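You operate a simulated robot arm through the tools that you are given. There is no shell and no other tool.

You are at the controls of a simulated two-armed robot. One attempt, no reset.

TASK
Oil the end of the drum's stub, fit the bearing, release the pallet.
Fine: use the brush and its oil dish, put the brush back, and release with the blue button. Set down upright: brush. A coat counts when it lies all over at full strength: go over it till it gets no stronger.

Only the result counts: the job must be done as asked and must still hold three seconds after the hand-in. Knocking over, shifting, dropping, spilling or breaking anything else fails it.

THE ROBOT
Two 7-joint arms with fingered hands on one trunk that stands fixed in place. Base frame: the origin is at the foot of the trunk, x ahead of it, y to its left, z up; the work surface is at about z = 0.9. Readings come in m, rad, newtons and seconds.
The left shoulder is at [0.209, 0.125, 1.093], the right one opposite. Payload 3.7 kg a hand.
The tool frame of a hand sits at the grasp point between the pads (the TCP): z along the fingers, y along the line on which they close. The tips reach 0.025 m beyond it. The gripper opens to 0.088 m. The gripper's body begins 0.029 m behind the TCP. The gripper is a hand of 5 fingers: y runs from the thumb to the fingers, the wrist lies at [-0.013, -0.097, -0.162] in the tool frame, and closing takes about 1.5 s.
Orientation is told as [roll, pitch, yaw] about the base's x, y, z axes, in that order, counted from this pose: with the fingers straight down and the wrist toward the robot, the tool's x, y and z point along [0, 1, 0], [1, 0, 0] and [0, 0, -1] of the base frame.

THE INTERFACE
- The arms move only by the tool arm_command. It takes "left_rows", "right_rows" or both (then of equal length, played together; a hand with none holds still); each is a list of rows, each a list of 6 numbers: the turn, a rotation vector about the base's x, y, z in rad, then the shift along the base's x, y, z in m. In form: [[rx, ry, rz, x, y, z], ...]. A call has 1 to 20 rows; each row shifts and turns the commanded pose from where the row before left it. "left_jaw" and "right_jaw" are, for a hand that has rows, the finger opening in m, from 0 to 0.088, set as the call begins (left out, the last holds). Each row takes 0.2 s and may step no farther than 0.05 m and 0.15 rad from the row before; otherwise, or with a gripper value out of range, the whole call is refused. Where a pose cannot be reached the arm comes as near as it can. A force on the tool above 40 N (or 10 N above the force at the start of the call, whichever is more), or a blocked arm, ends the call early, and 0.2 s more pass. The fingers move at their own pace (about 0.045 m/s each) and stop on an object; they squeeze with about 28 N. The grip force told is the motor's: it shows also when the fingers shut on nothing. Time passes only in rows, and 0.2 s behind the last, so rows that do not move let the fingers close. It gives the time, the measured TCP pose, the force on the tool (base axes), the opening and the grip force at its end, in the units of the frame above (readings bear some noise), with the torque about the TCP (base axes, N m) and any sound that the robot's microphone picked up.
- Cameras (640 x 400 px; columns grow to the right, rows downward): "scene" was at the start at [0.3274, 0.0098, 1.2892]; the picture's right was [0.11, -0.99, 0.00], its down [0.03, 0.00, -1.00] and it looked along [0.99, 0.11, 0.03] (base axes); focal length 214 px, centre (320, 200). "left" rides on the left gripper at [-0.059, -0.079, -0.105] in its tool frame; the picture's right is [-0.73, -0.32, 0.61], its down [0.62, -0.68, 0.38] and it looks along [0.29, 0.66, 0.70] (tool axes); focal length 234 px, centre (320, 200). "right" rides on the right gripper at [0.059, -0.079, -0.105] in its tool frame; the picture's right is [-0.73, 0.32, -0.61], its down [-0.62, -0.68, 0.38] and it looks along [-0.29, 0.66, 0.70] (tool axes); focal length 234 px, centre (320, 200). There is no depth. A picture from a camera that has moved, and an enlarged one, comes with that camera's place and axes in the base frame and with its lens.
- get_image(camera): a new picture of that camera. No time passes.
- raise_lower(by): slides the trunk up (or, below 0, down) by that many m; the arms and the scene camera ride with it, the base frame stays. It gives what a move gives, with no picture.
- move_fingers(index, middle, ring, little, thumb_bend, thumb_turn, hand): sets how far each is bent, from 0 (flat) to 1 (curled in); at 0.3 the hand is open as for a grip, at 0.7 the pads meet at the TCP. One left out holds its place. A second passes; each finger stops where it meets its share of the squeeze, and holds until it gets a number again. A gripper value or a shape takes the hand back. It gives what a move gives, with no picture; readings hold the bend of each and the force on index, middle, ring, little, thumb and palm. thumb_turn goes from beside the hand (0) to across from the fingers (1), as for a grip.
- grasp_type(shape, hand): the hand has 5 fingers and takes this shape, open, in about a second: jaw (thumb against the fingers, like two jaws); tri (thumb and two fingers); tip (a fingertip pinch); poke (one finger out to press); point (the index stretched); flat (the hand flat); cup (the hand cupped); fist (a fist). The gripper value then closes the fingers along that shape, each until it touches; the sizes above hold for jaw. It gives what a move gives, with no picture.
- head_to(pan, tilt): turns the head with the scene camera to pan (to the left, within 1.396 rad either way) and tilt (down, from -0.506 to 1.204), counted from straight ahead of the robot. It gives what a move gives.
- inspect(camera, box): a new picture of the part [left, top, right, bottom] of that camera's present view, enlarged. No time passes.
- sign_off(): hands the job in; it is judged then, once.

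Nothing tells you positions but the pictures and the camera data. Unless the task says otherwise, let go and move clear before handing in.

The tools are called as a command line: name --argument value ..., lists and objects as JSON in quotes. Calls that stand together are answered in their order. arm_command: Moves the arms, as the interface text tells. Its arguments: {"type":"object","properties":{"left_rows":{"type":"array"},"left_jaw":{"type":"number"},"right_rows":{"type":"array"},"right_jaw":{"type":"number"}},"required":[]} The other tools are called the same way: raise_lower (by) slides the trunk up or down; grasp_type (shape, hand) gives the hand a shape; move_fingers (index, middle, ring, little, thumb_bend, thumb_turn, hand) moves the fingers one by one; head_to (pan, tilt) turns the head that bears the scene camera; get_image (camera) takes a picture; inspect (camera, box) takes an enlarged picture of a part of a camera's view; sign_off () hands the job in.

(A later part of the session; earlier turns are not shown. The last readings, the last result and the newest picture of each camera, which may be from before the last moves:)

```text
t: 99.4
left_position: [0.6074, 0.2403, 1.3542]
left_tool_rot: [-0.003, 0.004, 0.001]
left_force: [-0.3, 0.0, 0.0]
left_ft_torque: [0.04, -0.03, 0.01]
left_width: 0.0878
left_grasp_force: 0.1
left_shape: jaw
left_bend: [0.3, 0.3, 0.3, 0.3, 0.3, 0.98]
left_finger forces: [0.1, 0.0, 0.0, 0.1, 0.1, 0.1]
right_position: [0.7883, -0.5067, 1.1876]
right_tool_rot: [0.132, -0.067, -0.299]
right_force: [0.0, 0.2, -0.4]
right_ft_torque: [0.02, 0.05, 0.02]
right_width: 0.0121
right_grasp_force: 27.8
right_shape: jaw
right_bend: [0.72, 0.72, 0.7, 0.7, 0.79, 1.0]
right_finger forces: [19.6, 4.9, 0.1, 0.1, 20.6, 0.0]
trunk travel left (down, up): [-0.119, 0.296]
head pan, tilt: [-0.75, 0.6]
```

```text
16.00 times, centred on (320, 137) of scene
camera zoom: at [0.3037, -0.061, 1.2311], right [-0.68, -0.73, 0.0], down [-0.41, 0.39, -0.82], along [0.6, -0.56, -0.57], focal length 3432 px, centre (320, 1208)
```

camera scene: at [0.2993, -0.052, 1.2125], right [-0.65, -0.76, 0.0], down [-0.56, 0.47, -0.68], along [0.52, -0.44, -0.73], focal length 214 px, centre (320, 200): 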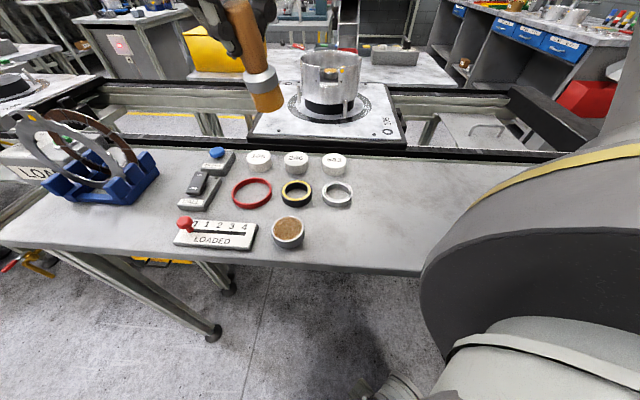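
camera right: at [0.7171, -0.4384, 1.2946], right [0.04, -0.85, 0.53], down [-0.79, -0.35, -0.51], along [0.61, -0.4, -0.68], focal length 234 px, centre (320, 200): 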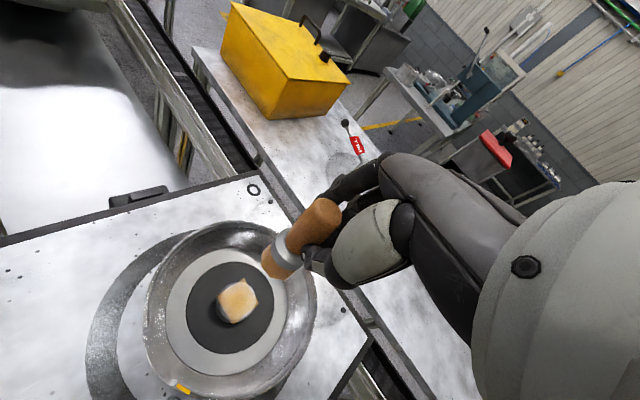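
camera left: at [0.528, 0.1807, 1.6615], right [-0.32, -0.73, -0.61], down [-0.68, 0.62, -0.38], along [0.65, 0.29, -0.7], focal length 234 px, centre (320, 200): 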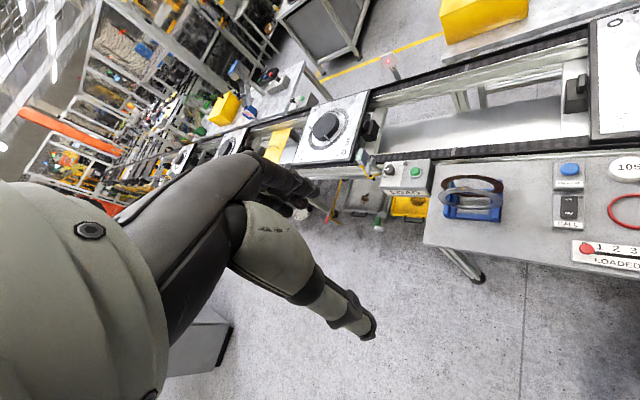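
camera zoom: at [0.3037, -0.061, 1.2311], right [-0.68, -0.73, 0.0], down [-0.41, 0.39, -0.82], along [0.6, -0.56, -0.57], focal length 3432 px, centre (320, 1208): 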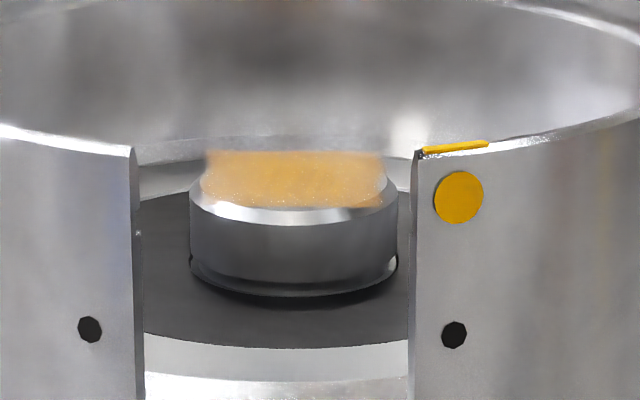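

The film looks the same as after the previous round. To be sure it's at full strength, I'll make one more light circular pass and compare again.

arm_command --right_rows '[[0, 0, 0, -0.003, -0.003, -0.03], [0, 0, 0, 0, 0, -0.03], [0, 0, 0, 0, 0, -0.03], [0, 0, 0, 0, 0, -0.007], [0, 0, 0, 0, 0, -0.0035], [0, 0, 0, 0.005, 0, 0], [0, 0, 0, 0.005, 0, 0], [0, 0, 0, -0.00134, 0.005, 0], [0, 0, 0, -0.00366, 0.00366, 0], [0, 0, 0, -0.005, 0.00134, 0], [0, 0, 0, -0.005, -0.00134, 0], [0, 0, 0, -0.00366, -0.00366, 0], [0, 0, 0, -0.00134, -0.005, 0], [0, 0, 0, 0.00134, -0.005, 0], [0, 0, 0, 0.00366, -0.00366, 0], [0, 0, 0, 0.005, -0.00134, 0], [0, 0, 0, 0.005, 0.00134, 0], [0, 0, 0, 0.00366, 0.00366, 0], [0, 0, 0, 0.00134, 0.005, 0]]'

inspect --camera "scene" --box '[295, 95, 345, 145]'

```text
t: 103.4
left_position: [0.6069, 0.2401, 1.3552]
left_tool_rot: [-0.002, 0.005, 0.002]
left_force: [-0.1, 0.4, 0.1]
left_ft_torque: [0.04, 0.01, -0.01]
left_width: 0.0878
left_grasp_force: 0.1
left_shape: jaw
left_bend: [0.3, 0.3, 0.3, 0.3, 0.3, 0.98]
left_finger forces: [0.0, 0.0, 0.0, 0.0, 0.0, 0.0]
right_position: [0.7961, -0.5087, 1.0864]
right_tool_rot: [0.132, -0.067, -0.3]
right_force: [-0.6, -0.4, 1.7]
right_ft_torque: [0.0, -0.01, -0.01]
right_width: 0.0119
right_grasp_force: 27.8
right_shape: jaw
right_bend: [0.72, 0.72, 0.7, 0.7, 0.79, 1.0]
right_finger forces: [19.9, 0.0, 0.0, 0.0, 22.1, 0.0]
trunk travel left (down, up): [-0.119, 0.296]
head pan, tilt: [-0.75, 0.6]
```

```text
8.00 times, centred on (320, 120) of scene
camera zoom: at [0.3033, -0.0606, 1.2313], right [-0.68, -0.73, 0.0], down [-0.41, 0.39, -0.83], along [0.6, -0.56, -0.56], focal length 1716 px, centre (320, 840)
```

zoom: 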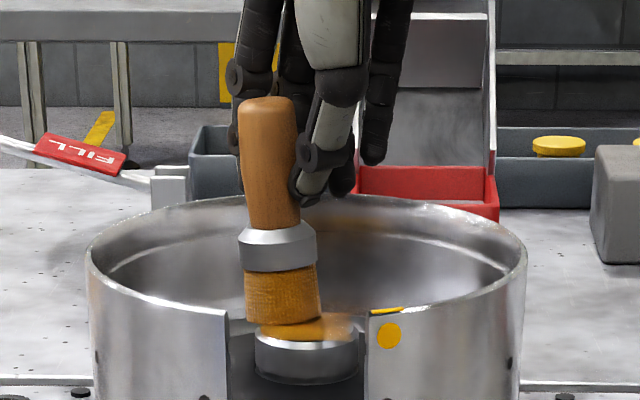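

The middle finger has come off the handle, so I'll stop stroking, lift and check.

arm_command --right_rows '[[0, 0, 0, 0, 0, 0.005], [0, 0, 0, 0, 0, 0.02], [0, 0, 0, -0.004, 0.001, 0.03], [0, 0, 0, -0.004, 0.001, 0.045], [0, 0, 0, 0, 0, 0]]'

inspect --camera "right" --box '[215, 260, 267, 320]'

inspect --camera "scene" --box '[313, 132, 327, 142]'

inspect --camera "scene" --box '[270, 60, 370, 140]'

get_image --camera "right"

```text
t: 104.6
left_position: [0.6068, 0.2394, 1.3543]
left_tool_rot: [0.001, 0.002, 0.002]
left_force: [0.3, -0.3, 1.2]
left_ft_torque: [0.01, -0.01, 0.02]
left_width: 0.0881
left_grasp_force: 0.1
left_shape: jaw
left_bend: [0.3, 0.3, 0.3, 0.3, 0.3, 0.98]
left_finger forces: [0.0, 0.0, 0.0, 0.0, 0.1, 0.1]
right_position: [0.7904, -0.5075, 1.1866]
right_tool_rot: [0.132, -0.066, -0.301]
right_force: [0.2, -0.1, -0.9]
right_ft_torque: [-0.02, -0.01, -0.02]
right_width: 0.0116
right_grasp_force: 28.3
right_shape: jaw
right_bend: [0.72, 0.72, 0.7, 0.7, 0.79, 1.0]
right_finger forces: [19.7, 0.0, 0.0, 0.0, 21.6, 0.0]
trunk travel left (down, up): [-0.119, 0.296]
head pan, tilt: [-0.75, 0.6]
```

```text
6.67 times, centred on (241, 290) of right
camera zoom: at [0.7202, -0.4393, 1.2934], right [0.04, -0.85, 0.53], down [-0.79, -0.35, -0.51], along [0.61, -0.4, -0.68], focal length 1561 px, centre (847, -400)
```

zoom: 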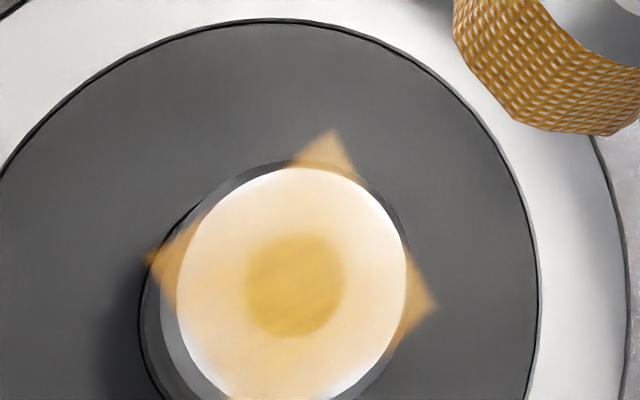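

```text
16.00 times, centred on (320, 137) of scene
camera zoom: at [0.3042, -0.0612, 1.2309], right [-0.68, -0.73, 0.0], down [-0.41, 0.39, -0.82], along [0.6, -0.56, -0.57], focal length 3432 px, centre (320, 1208)
```

zoom: 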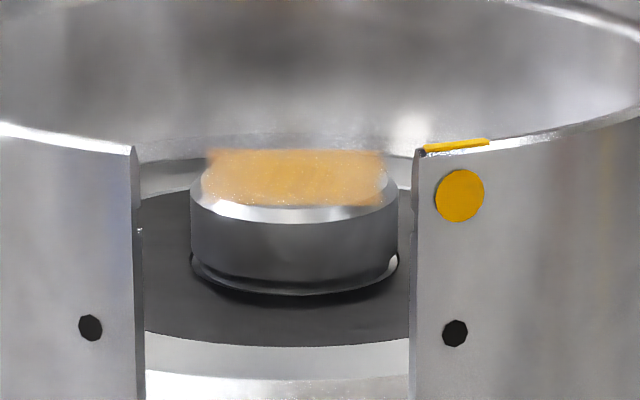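

```text
5.00 times, centred on (320, 100) of scene
camera zoom: at [0.3042, -0.0612, 1.2309], right [-0.68, -0.73, 0.0], down [-0.41, 0.39, -0.82], along [0.6, -0.56, -0.57], focal length 1072 px, centre (320, 700)
```

zoom: 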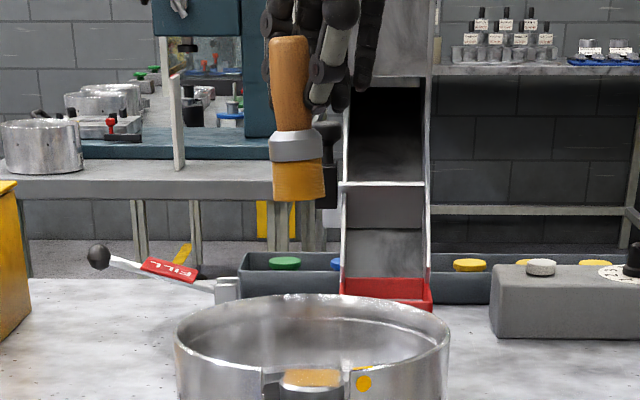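

```text
taken
camera right: at [0.7202, -0.4393, 1.2934], right [0.04, -0.85, 0.53], down [-0.79, -0.35, -0.51], along [0.61, -0.4, -0.68], focal length 234 px, centre (320, 200)
```

right: 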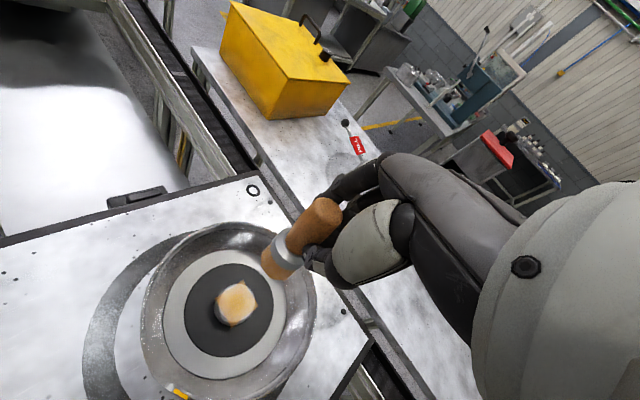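

The film no longer changes, so the coat is done. I'll carry the brush back along the same high path to its spot on the bench.

arm_command --right_rows '[[0, 0, 0, 0, 0, 0.01], [0, 0, 0.125, -0.0192, 0.0247, 0], [0, 0, 0.125, -0.0192, 0.0247, 0], [0, 0, 0.125, -0.0192, 0.0247, 0], [0, 0, 0.125, -0.0192, 0.0247, 0], [0, 0, 0.125, -0.0192, 0.0247, 0], [0, 0, 0.125, -0.0192, 0.0247, 0], [0, 0, 0.14, -0.022, 0.026, 0], [0, 0, 0.14, -0.022, 0.026, 0], [0, 0, 0.14, -0.022, 0.026, 0], [0, 0, 0.14, -0.022, 0.026, 0], [0, 0, 0.14, -0.022, 0.026, 0], [0, 0, 0.14, -0.022, 0.026, 0], [0, 0, 0.14, -0.022, 0.026, 0], [0, 0, 0.14, -0.022, 0.026, 0], [0, 0, 0, -0.02, -0.014, 0], [0, 0, 0, -0.02, -0.014, 0], [0, 0, 0, -0.018, -0.014, 0], [0, 0, 0, 0, 0, 0]]'

head_to --pan -0.7 --tilt 0.85

get_image --camera "right"

get_image --camera "scene"

```text
t: 108.6
left_position: [0.6082, 0.24, 1.3554]
left_tool_rot: [-0.001, 0.005, 0.002]
left_force: [-0.5, -1.2, 0.4]
left_ft_torque: [0.02, 0.02, -0.02]
left_width: 0.0878
left_grasp_force: 0.0
left_shape: jaw
left_bend: [0.3, 0.3, 0.3, 0.3, 0.3, 0.98]
left_finger forces: [0.0, 0.0, 0.1, 0.0, 0.0, 0.1]
right_position: [0.439, -0.1945, 1.1953]
right_tool_rot: [0.134, -0.066, 1.569]
right_force: [-0.2, -0.1, -1.0]
right_ft_torque: [0.01, 0.05, 0.01]
right_width: 0.0117
right_grasp_force: 27.8
right_shape: jaw
right_bend: [0.72, 0.72, 0.7, 0.7, 0.79, 1.0]
right_finger forces: [19.5, 0.0, 0.0, 0.0, 21.2, 0.0]
trunk travel left (down, up): [-0.119, 0.296]
head pan, tilt: [-0.75, 0.6]
```

```text
t: 109.3
left_position: [0.6058, 0.2406, 1.3563]
left_tool_rot: [-0.002, 0.002, 0.001]
left_force: [0.0, 0.3, -1.1]
left_ft_torque: [0.04, 0.0, 0.02]
left_width: 0.0878
left_grasp_force: 0.0
left_shape: jaw
left_bend: [0.3, 0.3, 0.3, 0.3, 0.3, 0.98]
left_finger forces: [0.1, 0.1, 0.0, 0.0, 0.1, 0.0]
right_position: [0.4398, -0.1947, 1.1962]
right_tool_rot: [0.131, -0.069, 1.569]
right_force: [-0.6, -0.2, -1.5]
right_ft_torque: [0.01, -0.04, 0.01]
right_width: 0.0114
right_grasp_force: 28.3
right_shape: jaw
right_bend: [0.72, 0.72, 0.7, 0.7, 0.79, 1.0]
right_finger forces: [19.4, 0.0, 0.0, 0.0, 21.3, 0.1]
trunk travel left (down, up): [-0.119, 0.296]
head pan, tilt: [-0.7, 0.85]
```

```text
taken
camera right: at [0.3932, -0.2812, 1.3028], right [0.8, 0.29, 0.53], down [0.57, -0.65, -0.51], along [0.2, 0.7, -0.68], focal length 234 px, centre (320, 200)
```

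right: 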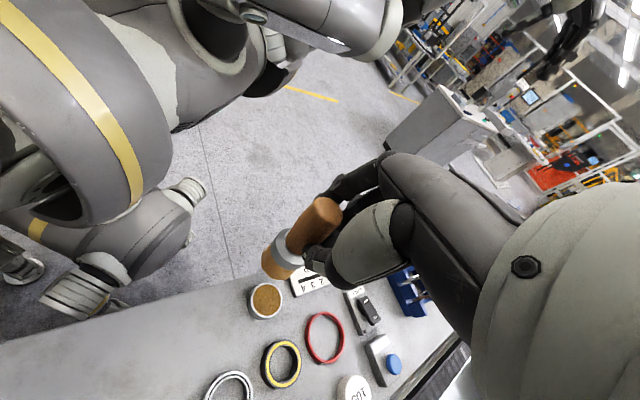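

```text
taken
camera scene: at [0.2993, -0.0518, 1.2125], right [-0.65, -0.76, 0.0], down [-0.56, 0.48, -0.68], along [0.52, -0.44, -0.73], focal length 214 px, centre (320, 200)
```

scene: 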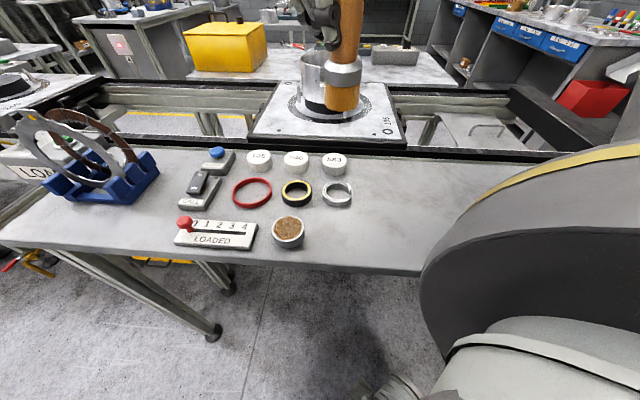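

arm_command --right_rows '[[0, 0, 0, 0, 0, -0.05], [0, 0, 0, 0, 0, -0.05], [0, 0, 0, 0, 0, -0.05], [0, 0, 0, 0, 0, -0.046], [0, 0, 0, 0, 0, 0]]'

inspect --camera "scene" --box '[290, 150, 410, 250]'

inspect --camera "right" --box '[200, 190, 360, 310]'

```text
t: 110.5
left_position: [0.6066, 0.2402, 1.3559]
left_tool_rot: [-0.001, 0.002, 0.002]
left_force: [-0.3, 0.8, 0.0]
left_ft_torque: [-0.03, 0.03, 0.0]
left_width: 0.0878
left_grasp_force: 0.0
left_shape: jaw
left_bend: [0.3, 0.3, 0.3, 0.3, 0.3, 0.98]
left_finger forces: [0.0, 0.0, 0.0, 0.1, 0.0, 0.0]
right_position: [0.4393, -0.1938, 0.9978]
right_tool_rot: [0.131, -0.068, 1.569]
right_force: [-0.4, -0.7, -0.8]
right_ft_torque: [-0.01, 0.0, 0.01]
right_width: 0.0116
right_grasp_force: 28.6
right_shape: jaw
right_bend: [0.72, 0.72, 0.7, 0.7, 0.79, 1.0]
right_finger forces: [19.5, 0.0, 0.0, 0.0, 21.3, 0.0]
trunk travel left (down, up): [-0.119, 0.296]
head pan, tilt: [-0.7, 0.85]
```

```text
4.00 times, centred on (350, 200) of scene
camera zoom: at [0.3006, -0.0514, 1.214], right [-0.64, -0.77, 0.0], down [-0.56, 0.46, -0.69], along [0.54, -0.44, -0.72], focal length 858 px, centre (200, 200)
```

zoom: 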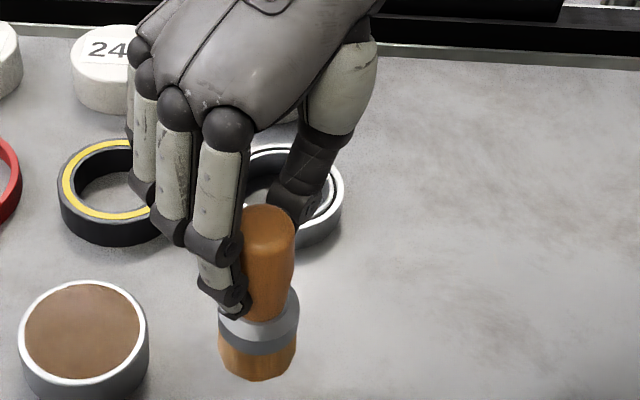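

```text
3.33 times, centred on (280, 250) of right
camera zoom: at [0.3931, -0.2796, 1.1053], right [0.8, 0.29, 0.53], down [0.57, -0.65, -0.51], along [0.2, 0.7, -0.68], focal length 781 px, centre (453, 33)
```

zoom: 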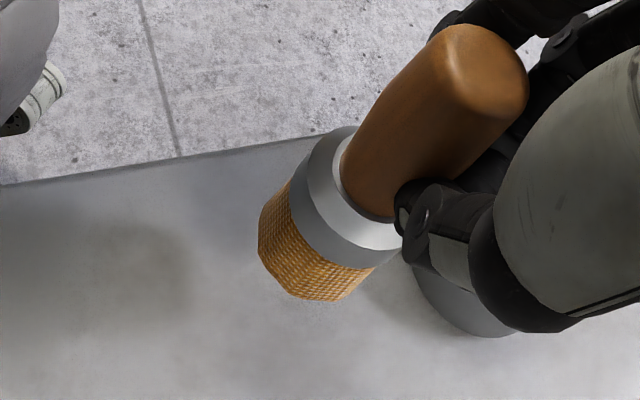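

The brush hangs vertical in both views, with its foot near (0.4375, -0.191). I'll shift it to its original spot and lower it toward the bench.

arm_command --right_rows '[[0, 0, 0, 0.002, -0.008, 0], [0, 0, 0, 0, 0, -0.015], [0, 0, 0, 0, 0, -0.006], [0, 0, 0, 0, 0, -0.003], [0, 0, 0, 0, 0, 0]]'

inspect --camera "scene" --box '[290, 150, 410, 250]'

```text
t: 111.8
left_position: [0.6074, 0.2405, 1.3556]
left_tool_rot: [-0.001, 0.002, 0.001]
left_force: [0.0, 0.4, 0.4]
left_ft_torque: [-0.02, -0.03, 0.01]
left_width: 0.0878
left_grasp_force: 0.0
left_shape: jaw
left_bend: [0.3, 0.3, 0.3, 0.3, 0.3, 0.98]
left_finger forces: [0.0, 0.0, 0.0, 0.0, 0.0, 0.0]
right_position: [0.4403, -0.2018, 0.9768]
right_tool_rot: [0.133, -0.069, 1.57]
right_force: [-0.4, -0.4, -0.6]
right_ft_torque: [0.01, -0.01, 0.0]
right_width: 0.0116
right_grasp_force: 28.2
right_shape: jaw
right_bend: [0.72, 0.72, 0.7, 0.7, 0.79, 1.0]
right_finger forces: [19.5, 0.1, 0.1, 0.1, 21.4, 0.0]
trunk travel left (down, up): [-0.119, 0.296]
head pan, tilt: [-0.7, 0.85]
```

```text
4.00 times, centred on (350, 200) of scene
camera zoom: at [0.2999, -0.0518, 1.213], right [-0.64, -0.77, 0.0], down [-0.56, 0.47, -0.68], along [0.52, -0.44, -0.73], focal length 858 px, centre (200, 200)
```

zoom: 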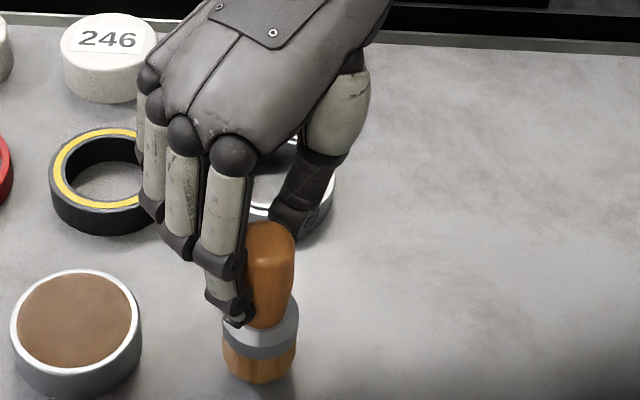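

arm_command --right_rows '[[0, 0, 0, 0.002, 0, -0.002], [0, 0, 0, 0.001, 0, -0.002]]'

arm_command --right_rows '[[0, 0, 0, 0, 0, -0.0015]]'

```text
t: 112.3
left_position: [0.6068, 0.2406, 1.356]
left_tool_rot: [-0.003, 0.003, 0.002]
left_force: [0.2, 0.4, -0.1]
left_ft_torque: [-0.06, 0.01, 0.0]
left_width: 0.0879
left_grasp_force: 0.1
left_shape: jaw
left_bend: [0.3, 0.3, 0.3, 0.3, 0.3, 0.98]
left_finger forces: [0.1, 0.0, 0.1, 0.0, 0.0, 0.0]
right_position: [0.4438, -0.2024, 0.9716]
right_tool_rot: [0.132, -0.069, 1.568]
right_force: [-0.2, 0.5, -1.3]
right_ft_torque: [-0.02, -0.05, 0.0]
right_width: 0.0114
right_grasp_force: 27.9
right_shape: jaw
right_bend: [0.72, 0.72, 0.7, 0.7, 0.79, 1.0]
right_finger forces: [19.5, 0.0, 0.1, 0.0, 21.5, 0.0]
trunk travel left (down, up): [-0.119, 0.296]
head pan, tilt: [-0.7, 0.85]
```

```text
t: 112.8
left_position: [0.6066, 0.2394, 1.3556]
left_tool_rot: [-0.002, 0.002, 0.0]
left_force: [-0.9, 0.3, 0.3]
left_ft_torque: [-0.02, 0.03, 0.0]
left_width: 0.0879
left_grasp_force: 0.1
left_shape: jaw
left_bend: [0.3, 0.3, 0.3, 0.3, 0.3, 0.98]
left_finger forces: [0.1, 0.0, 0.0, 0.0, 0.1, 0.0]
right_position: [0.4439, -0.2021, 0.9706]
right_tool_rot: [0.131, -0.066, 1.569]
right_force: [-0.1, 1.4, -1.0]
right_ft_torque: [0.0, 0.0, 0.0]
right_width: 0.0116
right_grasp_force: 27.8
right_shape: jaw
right_bend: [0.72, 0.72, 0.7, 0.7, 0.79, 1.0]
right_finger forces: [19.5, 0.0, 0.0, 0.0, 21.5, 0.1]
trunk travel left (down, up): [-0.119, 0.296]
head pan, tilt: [-0.7, 0.85]
```

arm_command --right_rows '[[0, 0, 0, 0, 0, -0.0015], [0, 0, 0, 0, 0, -0.001]]'

```text
t: 113.3
left_position: [0.6068, 0.2401, 1.3544]
left_tool_rot: [-0.003, 0.003, 0.001]
left_force: [-0.3, -0.7, 0.5]
left_ft_torque: [-0.02, -0.01, 0.0]
left_width: 0.0878
left_grasp_force: 0.1
left_shape: jaw
left_bend: [0.3, 0.3, 0.3, 0.3, 0.3, 0.98]
left_finger forces: [0.1, 0.0, 0.0, 0.0, 0.0, 0.0]
right_position: [0.4447, -0.2018, 0.9688]
right_tool_rot: [0.133, -0.066, 1.569]
right_force: [0.1, -0.5, -0.7]
right_ft_torque: [-0.07, 0.0, -0.01]
right_width: 0.0118
right_grasp_force: 27.4
right_shape: jaw
right_bend: [0.72, 0.72, 0.7, 0.7, 0.79, 1.0]
right_finger forces: [19.5, 0.0, 0.1, 0.0, 21.4, 0.0]
trunk travel left (down, up): [-0.119, 0.296]
head pan, tilt: [-0.7, 0.85]
```

arm_command --right_rows '[[0, 0, 0, 0, 0, -0.0015], [0, 0, 0, 0, 0, -0.001]]'

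inspect --camera "right" --box '[200, 190, 360, 310]'

```text
t: 114.0
left_position: [0.6062, 0.2412, 1.3566]
left_tool_rot: [-0.003, 0.002, 0.003]
left_force: [-0.5, 1.0, 0.2]
left_ft_torque: [0.04, 0.01, 0.0]
left_width: 0.0877
left_grasp_force: 0.1
left_shape: jaw
left_bend: [0.3, 0.3, 0.3, 0.3, 0.3, 0.98]
left_finger forces: [0.0, 0.0, 0.0, 0.0, 0.0, 0.0]
right_position: [0.4427, -0.2026, 0.9654]
right_tool_rot: [0.126, -0.069, 1.567]
right_force: [2.0, -1.9, 11.5]
right_ft_torque: [0.1, 0.07, -0.03]
right_width: 0.0119
right_grasp_force: 28.1
right_shape: jaw
right_bend: [0.72, 0.72, 0.7, 0.7, 0.79, 1.0]
right_finger forces: [18.2, 0.0, 0.1, 0.0, 24.4, 0.0]
trunk travel left (down, up): [-0.119, 0.296]
head pan, tilt: [-0.7, 0.85]
```

```text
3.33 times, centred on (280, 250) of right
camera zoom: at [0.3976, -0.2879, 1.0728], right [0.8, 0.28, 0.53], down [0.57, -0.65, -0.51], along [0.2, 0.7, -0.68], focal length 781 px, centre (453, 33)
```

zoom: 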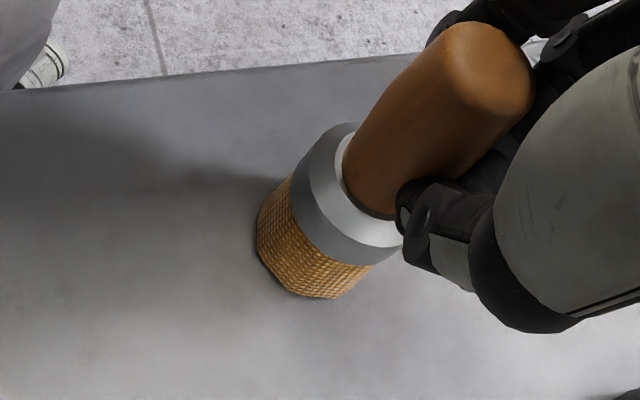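

The brush is down at 11.5 N, so I'll ease up 2 mm and open in two stages as before.

arm_command --right_rows '[[0, 0, 0, 0, 0, 0.0015], [0, 0, 0, 0, 0, 0]]'

arm_command --right_rows '[[0, 0, 0, 0, 0, 0], [0, 0, 0, 0, 0, 0], [0, 0, 0, 0, 0, 0], [0, 0, 0, 0, 0, 0], [0, 0, 0, 0, 0, 0]]' --right_jaw 0.05

inspect --camera "scene" --box '[290, 150, 410, 250]'

inspect --camera "right" --box '[200, 190, 360, 310]'

```text
t: 114.5
left_position: [0.6061, 0.2406, 1.3562]
left_tool_rot: [-0.002, 0.003, 0.003]
left_force: [0.2, 0.5, -0.2]
left_ft_torque: [0.01, -0.01, 0.03]
left_width: 0.0878
left_grasp_force: 0.0
left_shape: jaw
left_bend: [0.3, 0.3, 0.3, 0.3, 0.3, 0.98]
left_finger forces: [0.1, 0.0, 0.0, 0.1, 0.0, 0.0]
right_position: [0.4444, -0.2017, 0.9674]
right_tool_rot: [0.133, -0.068, 1.567]
right_force: [1.6, -1.7, 7.5]
right_ft_torque: [0.07, -0.01, -0.02]
right_width: 0.0116
right_grasp_force: 28.0
right_shape: jaw
right_bend: [0.72, 0.72, 0.7, 0.7, 0.79, 1.0]
right_finger forces: [18.8, 0.0, 0.0, 0.0, 23.6, 0.1]
trunk travel left (down, up): [-0.119, 0.296]
head pan, tilt: [-0.7, 0.85]
```

```text
t: 115.8
left_position: [0.6076, 0.2408, 1.3546]
left_tool_rot: [-0.002, 0.003, 0.001]
left_force: [0.6, 1.1, -0.5]
left_ft_torque: [0.01, -0.03, 0.0]
left_width: 0.0878
left_grasp_force: 0.0
left_shape: jaw
left_bend: [0.3, 0.3, 0.3, 0.3, 0.3, 0.98]
left_finger forces: [0.1, 0.0, 0.1, 0.1, 0.0, 0.0]
right_position: [0.4434, -0.2022, 0.9656]
right_tool_rot: [0.132, -0.067, 1.569]
right_force: [0.9, -0.3, 0.4]
right_ft_torque: [0.03, 0.0, 0.03]
right_width: 0.0495
right_grasp_force: 0.1
right_shape: jaw
right_bend: [0.74, 0.42, 0.38, 0.44, 0.66, 1.0]
right_finger forces: [0.0, 0.1, 0.0, 0.0, 0.1, 0.0]
trunk travel left (down, up): [-0.119, 0.296]
head pan, tilt: [-0.7, 0.85]
```

```text
4.00 times, centred on (350, 200) of scene
camera zoom: at [0.2993, -0.0519, 1.2123], right [-0.65, -0.76, 0.0], down [-0.56, 0.48, -0.68], along [0.52, -0.44, -0.73], focal length 858 px, centre (200, 200)
```

zoom: 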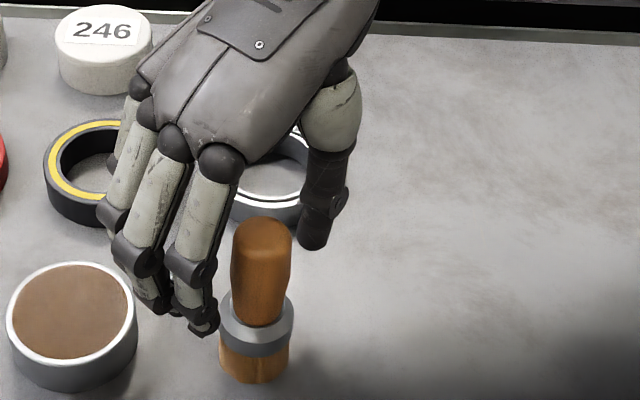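

```text
3.33 times, centred on (280, 250) of right
camera zoom: at [0.3981, -0.2883, 1.0732], right [0.8, 0.29, 0.53], down [0.57, -0.65, -0.51], along [0.2, 0.7, -0.68], focal length 781 px, centre (453, 33)
```

zoom: 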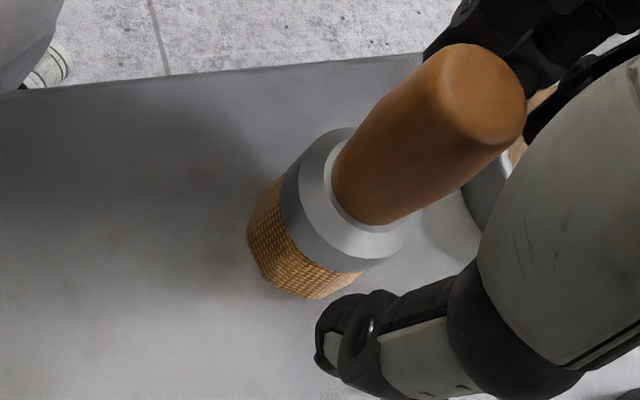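

The brush stands upright. I'll open fully and rise clear.

arm_command --right_rows '[[0, 0, 0, 0, 0, 0], [0, 0, 0, 0, 0, 0], [0, 0, 0, 0, 0, 0], [0, 0, 0, 0, 0, 0], [0, 0, 0, 0, 0, 0.02], [0, 0, 0, 0, 0, 0.03], [0, 0, 0, 0, 0, 0.03], [0, 0, 0, 0, 0, 0.03]]' --right_jaw 0.088

get_image --camera "scene"

inspect --camera "scene" --box '[220, 140, 400, 260]'

```text
t: 117.5
left_position: [0.6069, 0.2396, 1.3569]
left_tool_rot: [-0.002, 0.0, 0.001]
left_force: [-0.3, 0.3, -0.1]
left_ft_torque: [0.01, -0.01, 0.0]
left_width: 0.088
left_grasp_force: 0.1
left_shape: jaw
left_bend: [0.3, 0.3, 0.3, 0.3, 0.3, 0.98]
left_finger forces: [0.1, 0.0, 0.1, 0.1, 0.0, 0.1]
right_position: [0.4403, -0.2003, 1.0763]
right_tool_rot: [0.131, -0.069, 1.568]
right_force: [0.6, 0.4, -0.8]
right_ft_torque: [0.03, 0.0, -0.02]
right_width: 0.0874
right_grasp_force: 0.1
right_shape: jaw
right_bend: [0.3, 0.3, 0.3, 0.3, 0.3, 0.98]
right_finger forces: [0.1, 0.0, 0.0, 0.0, 0.0, 0.0]
trunk travel left (down, up): [-0.119, 0.296]
head pan, tilt: [-0.7, 0.85]
```

```text
taken
camera scene: at [0.2969, -0.0517, 1.2102], right [-0.66, -0.75, 0.0], down [-0.57, 0.5, -0.66], along [0.49, -0.43, -0.75], focal length 214 px, centre (320, 200)
```

scene: 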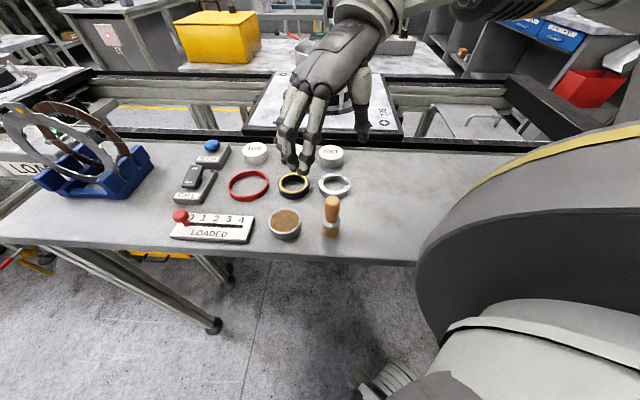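

```text
3.33 times, centred on (310, 200) of scene
camera zoom: at [0.2969, -0.0517, 1.2102], right [-0.66, -0.75, 0.0], down [-0.57, 0.5, -0.66], along [0.49, -0.43, -0.75], focal length 715 px, centre (353, 200)
```

zoom: 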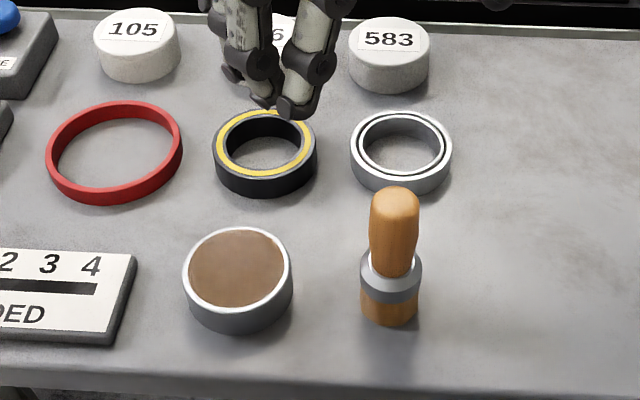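

The brush is back on its spot within a couple of millimetres, upright, and nothing else moved. Next is the bearing. I'll level the hand, rise, and try the three-finger shape, because the neighbouring parts leave little room.

arm_command --right_rows '[[-0.0345, -0.0655, 0, 0.01, -0.01, 0.04], [-0.0345, -0.0655, 0, 0.01, -0.01, 0.04], [0, 0, 0, 0.01, -0.01, 0.02]]'

grasp_type --hand "right" --shape "tri"

get_image --camera "right"

get_image --camera "scene"

```text
t: 118.3
left_position: [0.6074, 0.241, 1.3549]
left_tool_rot: [-0.002, 0.002, 0.0]
left_force: [0.6, 0.5, -0.4]
left_ft_torque: [-0.03, 0.0, -0.01]
left_width: 0.0878
left_grasp_force: 0.2
left_shape: jaw
left_bend: [0.3, 0.3, 0.3, 0.3, 0.3, 0.98]
left_finger forces: [0.0, 0.0, 0.0, 0.0, 0.0, 0.0]
right_position: [0.4738, -0.2327, 1.1768]
right_tool_rot: [-0.001, 0.002, 1.573]
right_force: [0.0, 0.1, -0.4]
right_ft_torque: [0.01, 0.03, 0.01]
right_width: 0.0877
right_grasp_force: 0.0
right_shape: jaw
right_bend: [0.3, 0.3, 0.3, 0.3, 0.3, 0.98]
right_finger forces: [0.0, 0.1, 0.0, 0.0, 0.0, 0.0]
trunk travel left (down, up): [-0.119, 0.296]
head pan, tilt: [-0.7, 0.85]
```

```text
t: 119.2
left_position: [0.6059, 0.239, 1.3549]
left_tool_rot: [-0.003, 0.004, 0.004]
left_force: [0.2, 0.0, -1.1]
left_ft_torque: [-0.05, 0.03, 0.0]
left_width: 0.0878
left_grasp_force: 0.0
left_shape: jaw
left_bend: [0.3, 0.3, 0.3, 0.3, 0.3, 0.98]
left_finger forces: [0.0, 0.0, 0.1, 0.0, 0.0, 0.0]
right_position: [0.4742, -0.2312, 1.178]
right_tool_rot: [0.001, 0.001, 1.571]
right_force: [0.8, -1.3, 0.2]
right_ft_torque: [-0.02, 0.02, -0.03]
right_width: 0.0874
right_grasp_force: 0.2
right_shape: tri
right_bend: [0.3, 0.3, 0.99, 0.99, 0.3, 0.98]
right_finger forces: [0.0, 0.1, 0.1, 0.0, 0.0, 0.0]
trunk travel left (down, up): [-0.119, 0.296]
head pan, tilt: [-0.7, 0.85]
```

```text
taken
camera right: at [0.4146, -0.311, 1.283], right [0.73, 0.33, 0.61], down [0.62, -0.68, -0.38], along [0.29, 0.66, -0.7], focal length 234 px, centre (320, 200)
```

right: 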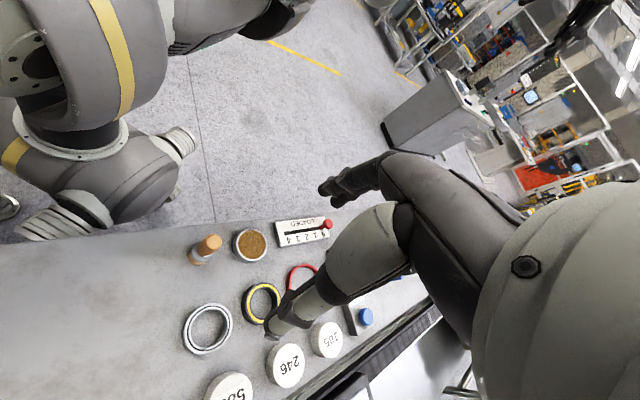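

```text
taken
camera scene: at [0.2979, -0.052, 1.2107], right [-0.66, -0.75, 0.0], down [-0.56, 0.49, -0.66], along [0.5, -0.44, -0.75], focal length 214 px, centre (320, 200)
```

scene: 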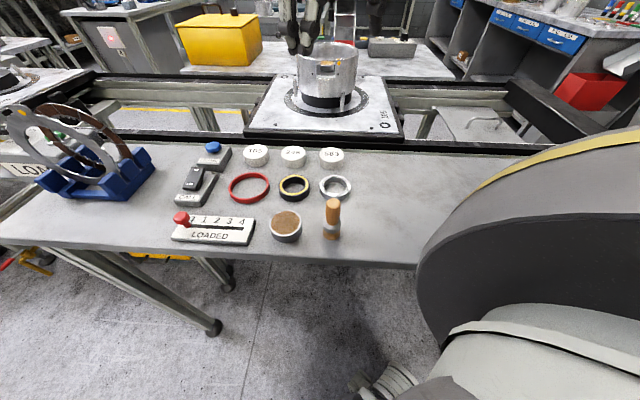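

inspect --camera "right" --box '[160, 270, 320, 390]'

inspect --camera "scene" --box '[270, 0, 430, 120]'

inspect --camera "scene" --box '[310, 165, 360, 205]'

```text
3.33 times, centred on (240, 330) of right
camera zoom: at [0.4146, -0.311, 1.283], right [0.73, 0.33, 0.61], down [0.62, -0.68, -0.38], along [0.29, 0.66, -0.7], focal length 781 px, centre (587, -233)
```

zoom: 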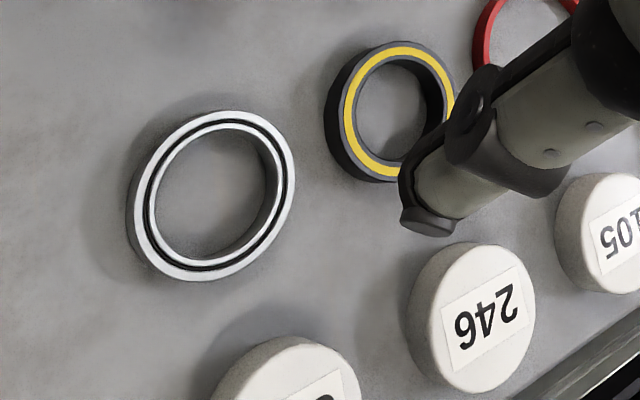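

```text
3.33 times, centred on (350, 60) of scene
camera zoom: at [0.2979, -0.052, 1.2107], right [-0.66, -0.75, 0.0], down [-0.56, 0.49, -0.66], along [0.5, -0.44, -0.75], focal length 715 px, centre (220, 667)
```

zoom: 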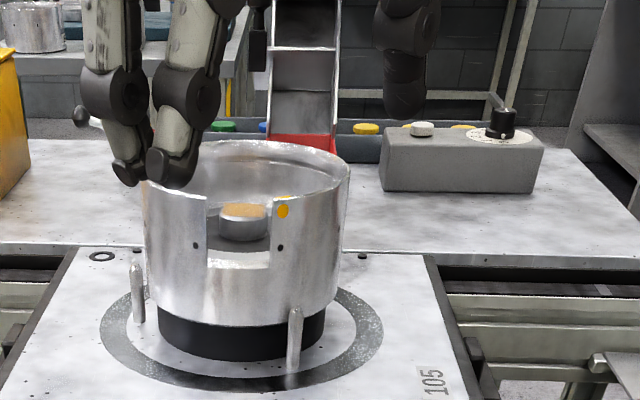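

```text
10.00 times, centred on (335, 185) of scene
camera zoom: at [0.2979, -0.052, 1.2107], right [-0.66, -0.75, 0.0], down [-0.56, 0.49, -0.66], along [0.5, -0.44, -0.75], focal length 2145 px, centre (170, 350)
```

zoom: 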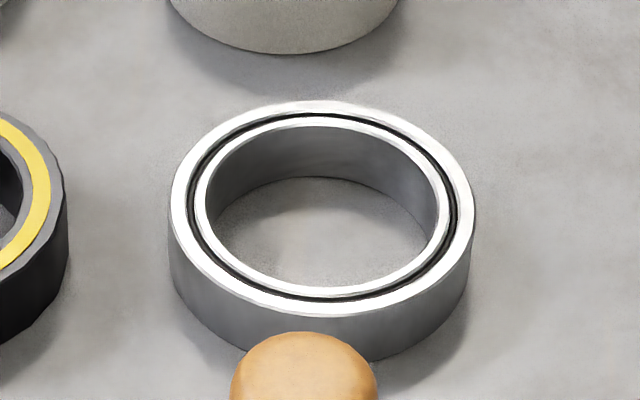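

The hand in three-finger shape has index and middle opposite the thumb. With the fingers pointing to about 105°, there is room between the brush and the yellow ring. The bearing is at (0.504, -0.2685), so I'll position above it.

arm_command --right_rows '[[0, 0, 0.13, 0.016, -0.018, -0.03], [0, 0, 0.13, 0.0164, -0.0185, -0.04], [0, 0, 0, 0, 0, -0.05], [0, 0, 0, 0, 0, -0.05], [0, 0, 0, 0, 0, 0]]'

get_image --camera "right"

inspect --camera "scene" --box '[250, 90, 430, 240]'

```text
t: 120.5
left_position: [0.6067, 0.2401, 1.3556]
left_tool_rot: [0.0, 0.003, 0.002]
left_force: [1.1, -0.4, 0.6]
left_ft_torque: [0.02, 0.01, 0.01]
left_width: 0.0876
left_grasp_force: 0.0
left_shape: jaw
left_bend: [0.3, 0.3, 0.3, 0.3, 0.3, 0.98]
left_finger forces: [0.0, 0.1, 0.0, 0.1, 0.1, 0.0]
right_position: [0.5079, -0.2698, 1.0113]
right_tool_rot: [-0.001, 0.001, 1.835]
right_force: [0.1, 0.8, -0.2]
right_ft_torque: [0.02, -0.01, 0.02]
right_width: 0.0877
right_grasp_force: 0.1
right_shape: tri
right_bend: [0.3, 0.3, 0.99, 0.99, 0.3, 0.98]
right_finger forces: [0.0, 0.0, 0.1, 0.1, 0.1, 0.1]
trunk travel left (down, up): [-0.119, 0.296]
head pan, tilt: [-0.7, 0.85]
```

```text
taken
camera right: at [0.4707, -0.3604, 1.1167], right [0.62, 0.5, 0.61], down [0.78, -0.5, -0.38], along [0.11, 0.71, -0.7], focal length 234 px, centre (320, 200)
```

right: 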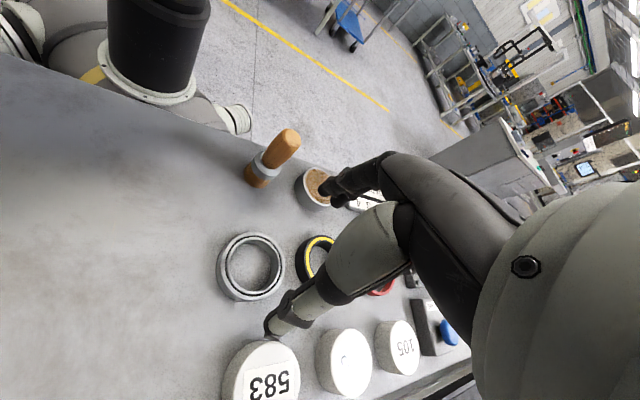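

```text
2.67 times, centred on (340, 165) of scene
camera zoom: at [0.304, -0.0489, 1.2165], right [-0.59, -0.8, 0.0], down [-0.56, 0.42, -0.71], along [0.57, -0.42, -0.7], focal length 572 px, centre (267, 293)
```

zoom: 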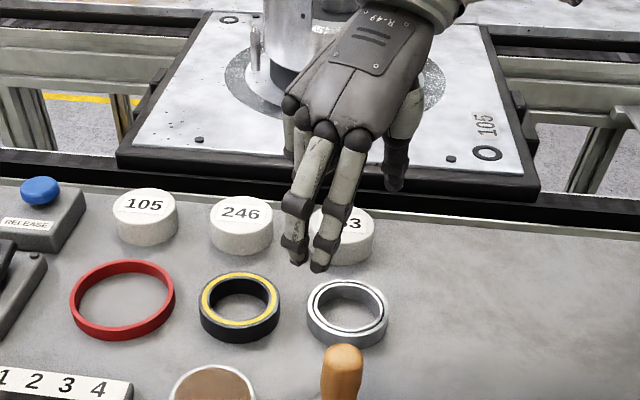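

The bearing sits where expected under the hand, with clear space around the fingers. I'll descend to grasp height.

arm_command --right_rows '[[0, 0, 0, 0, 0, -0.035], [0, 0, 0, 0, 0, -0.03], [0, 0, 0, 0, 0, -0.012], [0, 0, 0, 0, 0, -0.004], [0, 0, 0, 0, 0, 0]]'

get_image --camera "right"

inspect --camera "scene" --box '[250, 90, 430, 240]'

```text
t: 121.7
left_position: [0.6061, 0.2393, 1.356]
left_tool_rot: [-0.002, 0.005, 0.001]
left_force: [-0.2, -0.3, 0.2]
left_ft_torque: [0.01, 0.0, -0.01]
left_width: 0.0879
left_grasp_force: 0.1
left_shape: jaw
left_bend: [0.3, 0.3, 0.3, 0.3, 0.3, 0.98]
left_finger forces: [0.1, 0.0, 0.0, 0.0, 0.0, 0.0]
right_position: [0.5063, -0.2692, 0.9276]
right_tool_rot: [0.0, 0.001, 1.833]
right_force: [0.3, 0.4, -0.7]
right_ft_torque: [0.02, 0.0, 0.0]
right_width: 0.0877
right_grasp_force: 0.0
right_shape: tri
right_bend: [0.3, 0.3, 0.99, 0.99, 0.3, 0.98]
right_finger forces: [0.0, 0.0, 0.0, 0.0, 0.0, 0.0]
trunk travel left (down, up): [-0.119, 0.296]
head pan, tilt: [-0.7, 0.85]
```

```text
taken
camera right: at [0.4683, -0.3604, 1.0341], right [0.62, 0.5, 0.61], down [0.78, -0.5, -0.38], along [0.11, 0.71, -0.7], focal length 234 px, centre (320, 200)
```

right: 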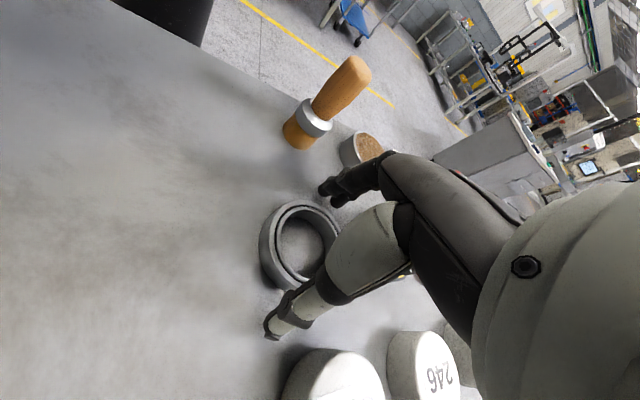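

```text
2.67 times, centred on (340, 165) of scene
camera zoom: at [0.3044, -0.0491, 1.2163], right [-0.59, -0.8, 0.0], down [-0.56, 0.42, -0.71], along [0.57, -0.42, -0.7], focal length 572 px, centre (267, 293)
```

zoom: 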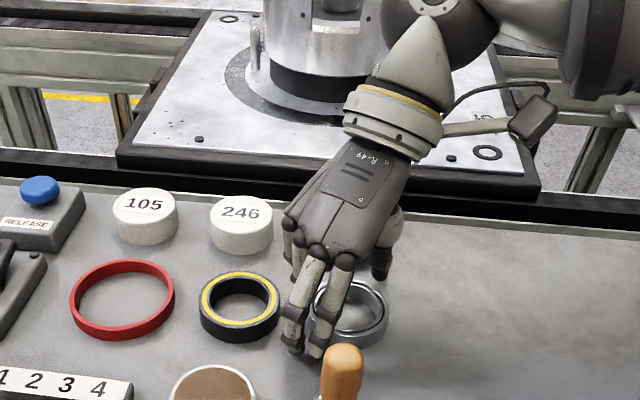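

Fingers and thumb straddle the bearing without touching. I'll close on it.

arm_command --right_rows '[[0, 0, 0, 0, 0, 0], [0, 0, 0, 0, 0, 0], [0, 0, 0, 0, 0, 0], [0, 0, 0, 0, 0, 0], [0, 0, 0, 0, 0, 0], [0, 0, 0, 0, 0, 0]]' --right_jaw 0.03

get_image --camera "right"

inspect --camera "scene" --box '[250, 90, 430, 240]'

```text
t: 123.0
left_position: [0.6072, 0.2385, 1.3555]
left_tool_rot: [-0.002, 0.004, 0.001]
left_force: [-0.2, 0.4, 0.5]
left_ft_torque: [0.05, 0.0, -0.01]
left_width: 0.0878
left_grasp_force: 0.1
left_shape: jaw
left_bend: [0.3, 0.3, 0.3, 0.3, 0.3, 0.98]
left_finger forces: [0.0, 0.1, 0.0, 0.1, 0.1, 0.0]
right_position: [0.5068, -0.2694, 0.9282]
right_tool_rot: [0.002, 0.002, 1.833]
right_force: [0.1, -0.9, -0.6]
right_ft_torque: [0.0, 0.0, -0.01]
right_width: 0.0523
right_grasp_force: 27.6
right_shape: tri
right_bend: [0.74, 0.42, 1.0, 1.0, 0.63, 1.0]
right_finger forces: [12.7, 12.4, 0.0, 0.0, 25.1, 0.1]
trunk travel left (down, up): [-0.119, 0.296]
head pan, tilt: [-0.7, 0.85]
```

```text
taken
camera right: at [0.4685, -0.3605, 1.0342], right [0.62, 0.5, 0.61], down [0.78, -0.5, -0.38], along [0.11, 0.71, -0.7], focal length 234 px, centre (320, 200)
```

right: 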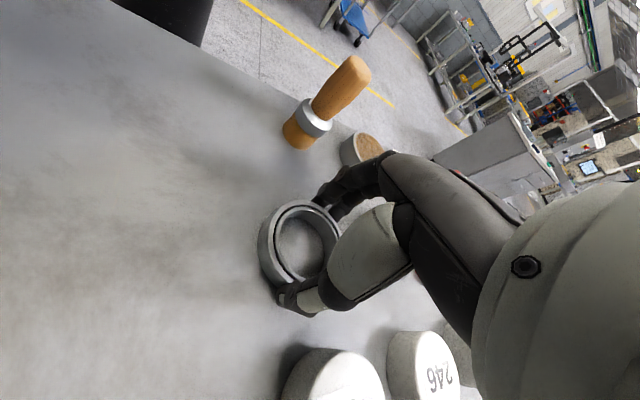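

```text
2.67 times, centred on (340, 165) of scene
camera zoom: at [0.3043, -0.0494, 1.2161], right [-0.6, -0.8, 0.0], down [-0.56, 0.42, -0.71], along [0.57, -0.43, -0.7], focal length 572 px, centre (267, 293)
```

zoom: 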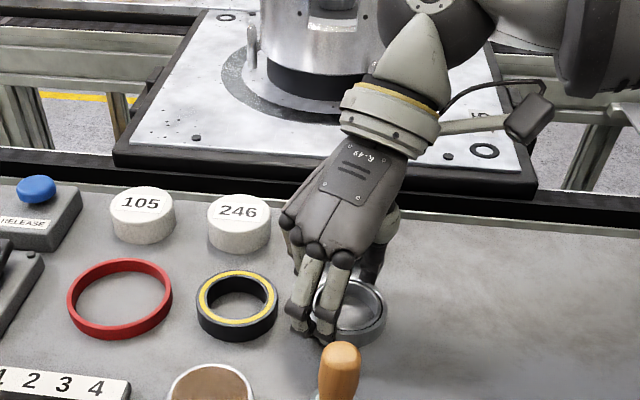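

A balanced three-point grip on the bearing. I'll lift it straight up and check how it hangs.

arm_command --right_rows '[[0, 0, 0, 0, 0, 0.01], [0, 0, 0, 0, 0, 0.03], [0, 0, 0, 0, 0, 0.04], [0, 0, 0, 0, 0, 0.04], [0, 0, 0, 0, 0, 0]]'

get_image --camera "right"

inspect --camera "scene" --box '[250, 60, 430, 240]'

```text
t: 124.2
left_position: [0.6075, 0.2404, 1.355]
left_tool_rot: [-0.002, 0.003, 0.002]
left_force: [0.6, -0.2, -0.6]
left_ft_torque: [-0.01, 0.01, 0.02]
left_width: 0.0879
left_grasp_force: 0.1
left_shape: jaw
left_bend: [0.3, 0.3, 0.3, 0.3, 0.3, 0.98]
left_finger forces: [0.0, 0.0, 0.0, 0.0, 0.1, 0.0]
right_position: [0.507, -0.2656, 1.0478]
right_tool_rot: [0.003, 0.002, 1.832]
right_force: [-0.7, -0.4, -1.0]
right_ft_torque: [-0.02, 0.03, -0.02]
right_width: 0.0522
right_grasp_force: 28.3
right_shape: tri
right_bend: [0.74, 0.42, 1.0, 1.0, 0.63, 1.0]
right_finger forces: [12.8, 12.5, 0.0, 0.1, 25.2, 0.0]
trunk travel left (down, up): [-0.119, 0.296]
head pan, tilt: [-0.7, 0.85]
```

```text
taken
camera right: at [0.4698, -0.3578, 1.1545], right [0.62, 0.5, 0.61], down [0.78, -0.5, -0.38], along [0.11, 0.71, -0.7], focal length 234 px, centre (320, 200)
```

right: 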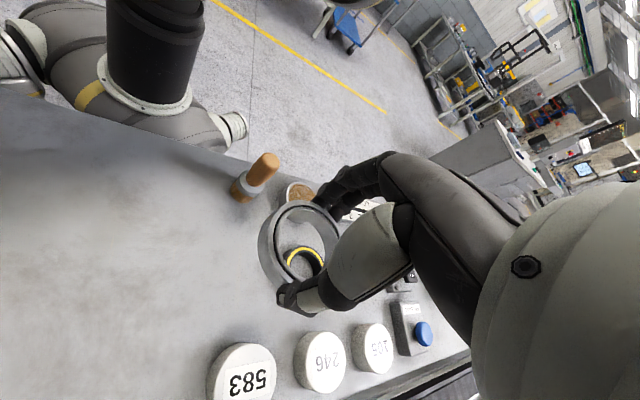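

```text
2.22 times, centred on (340, 150) of scene
camera zoom: at [0.2979, -0.0522, 1.21], right [-0.66, -0.75, 0.0], down [-0.57, 0.5, -0.66], along [0.49, -0.43, -0.75], focal length 477 px, centre (276, 311)
```

zoom: 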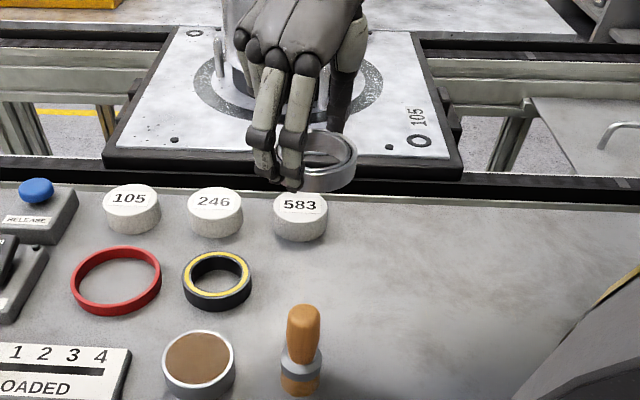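

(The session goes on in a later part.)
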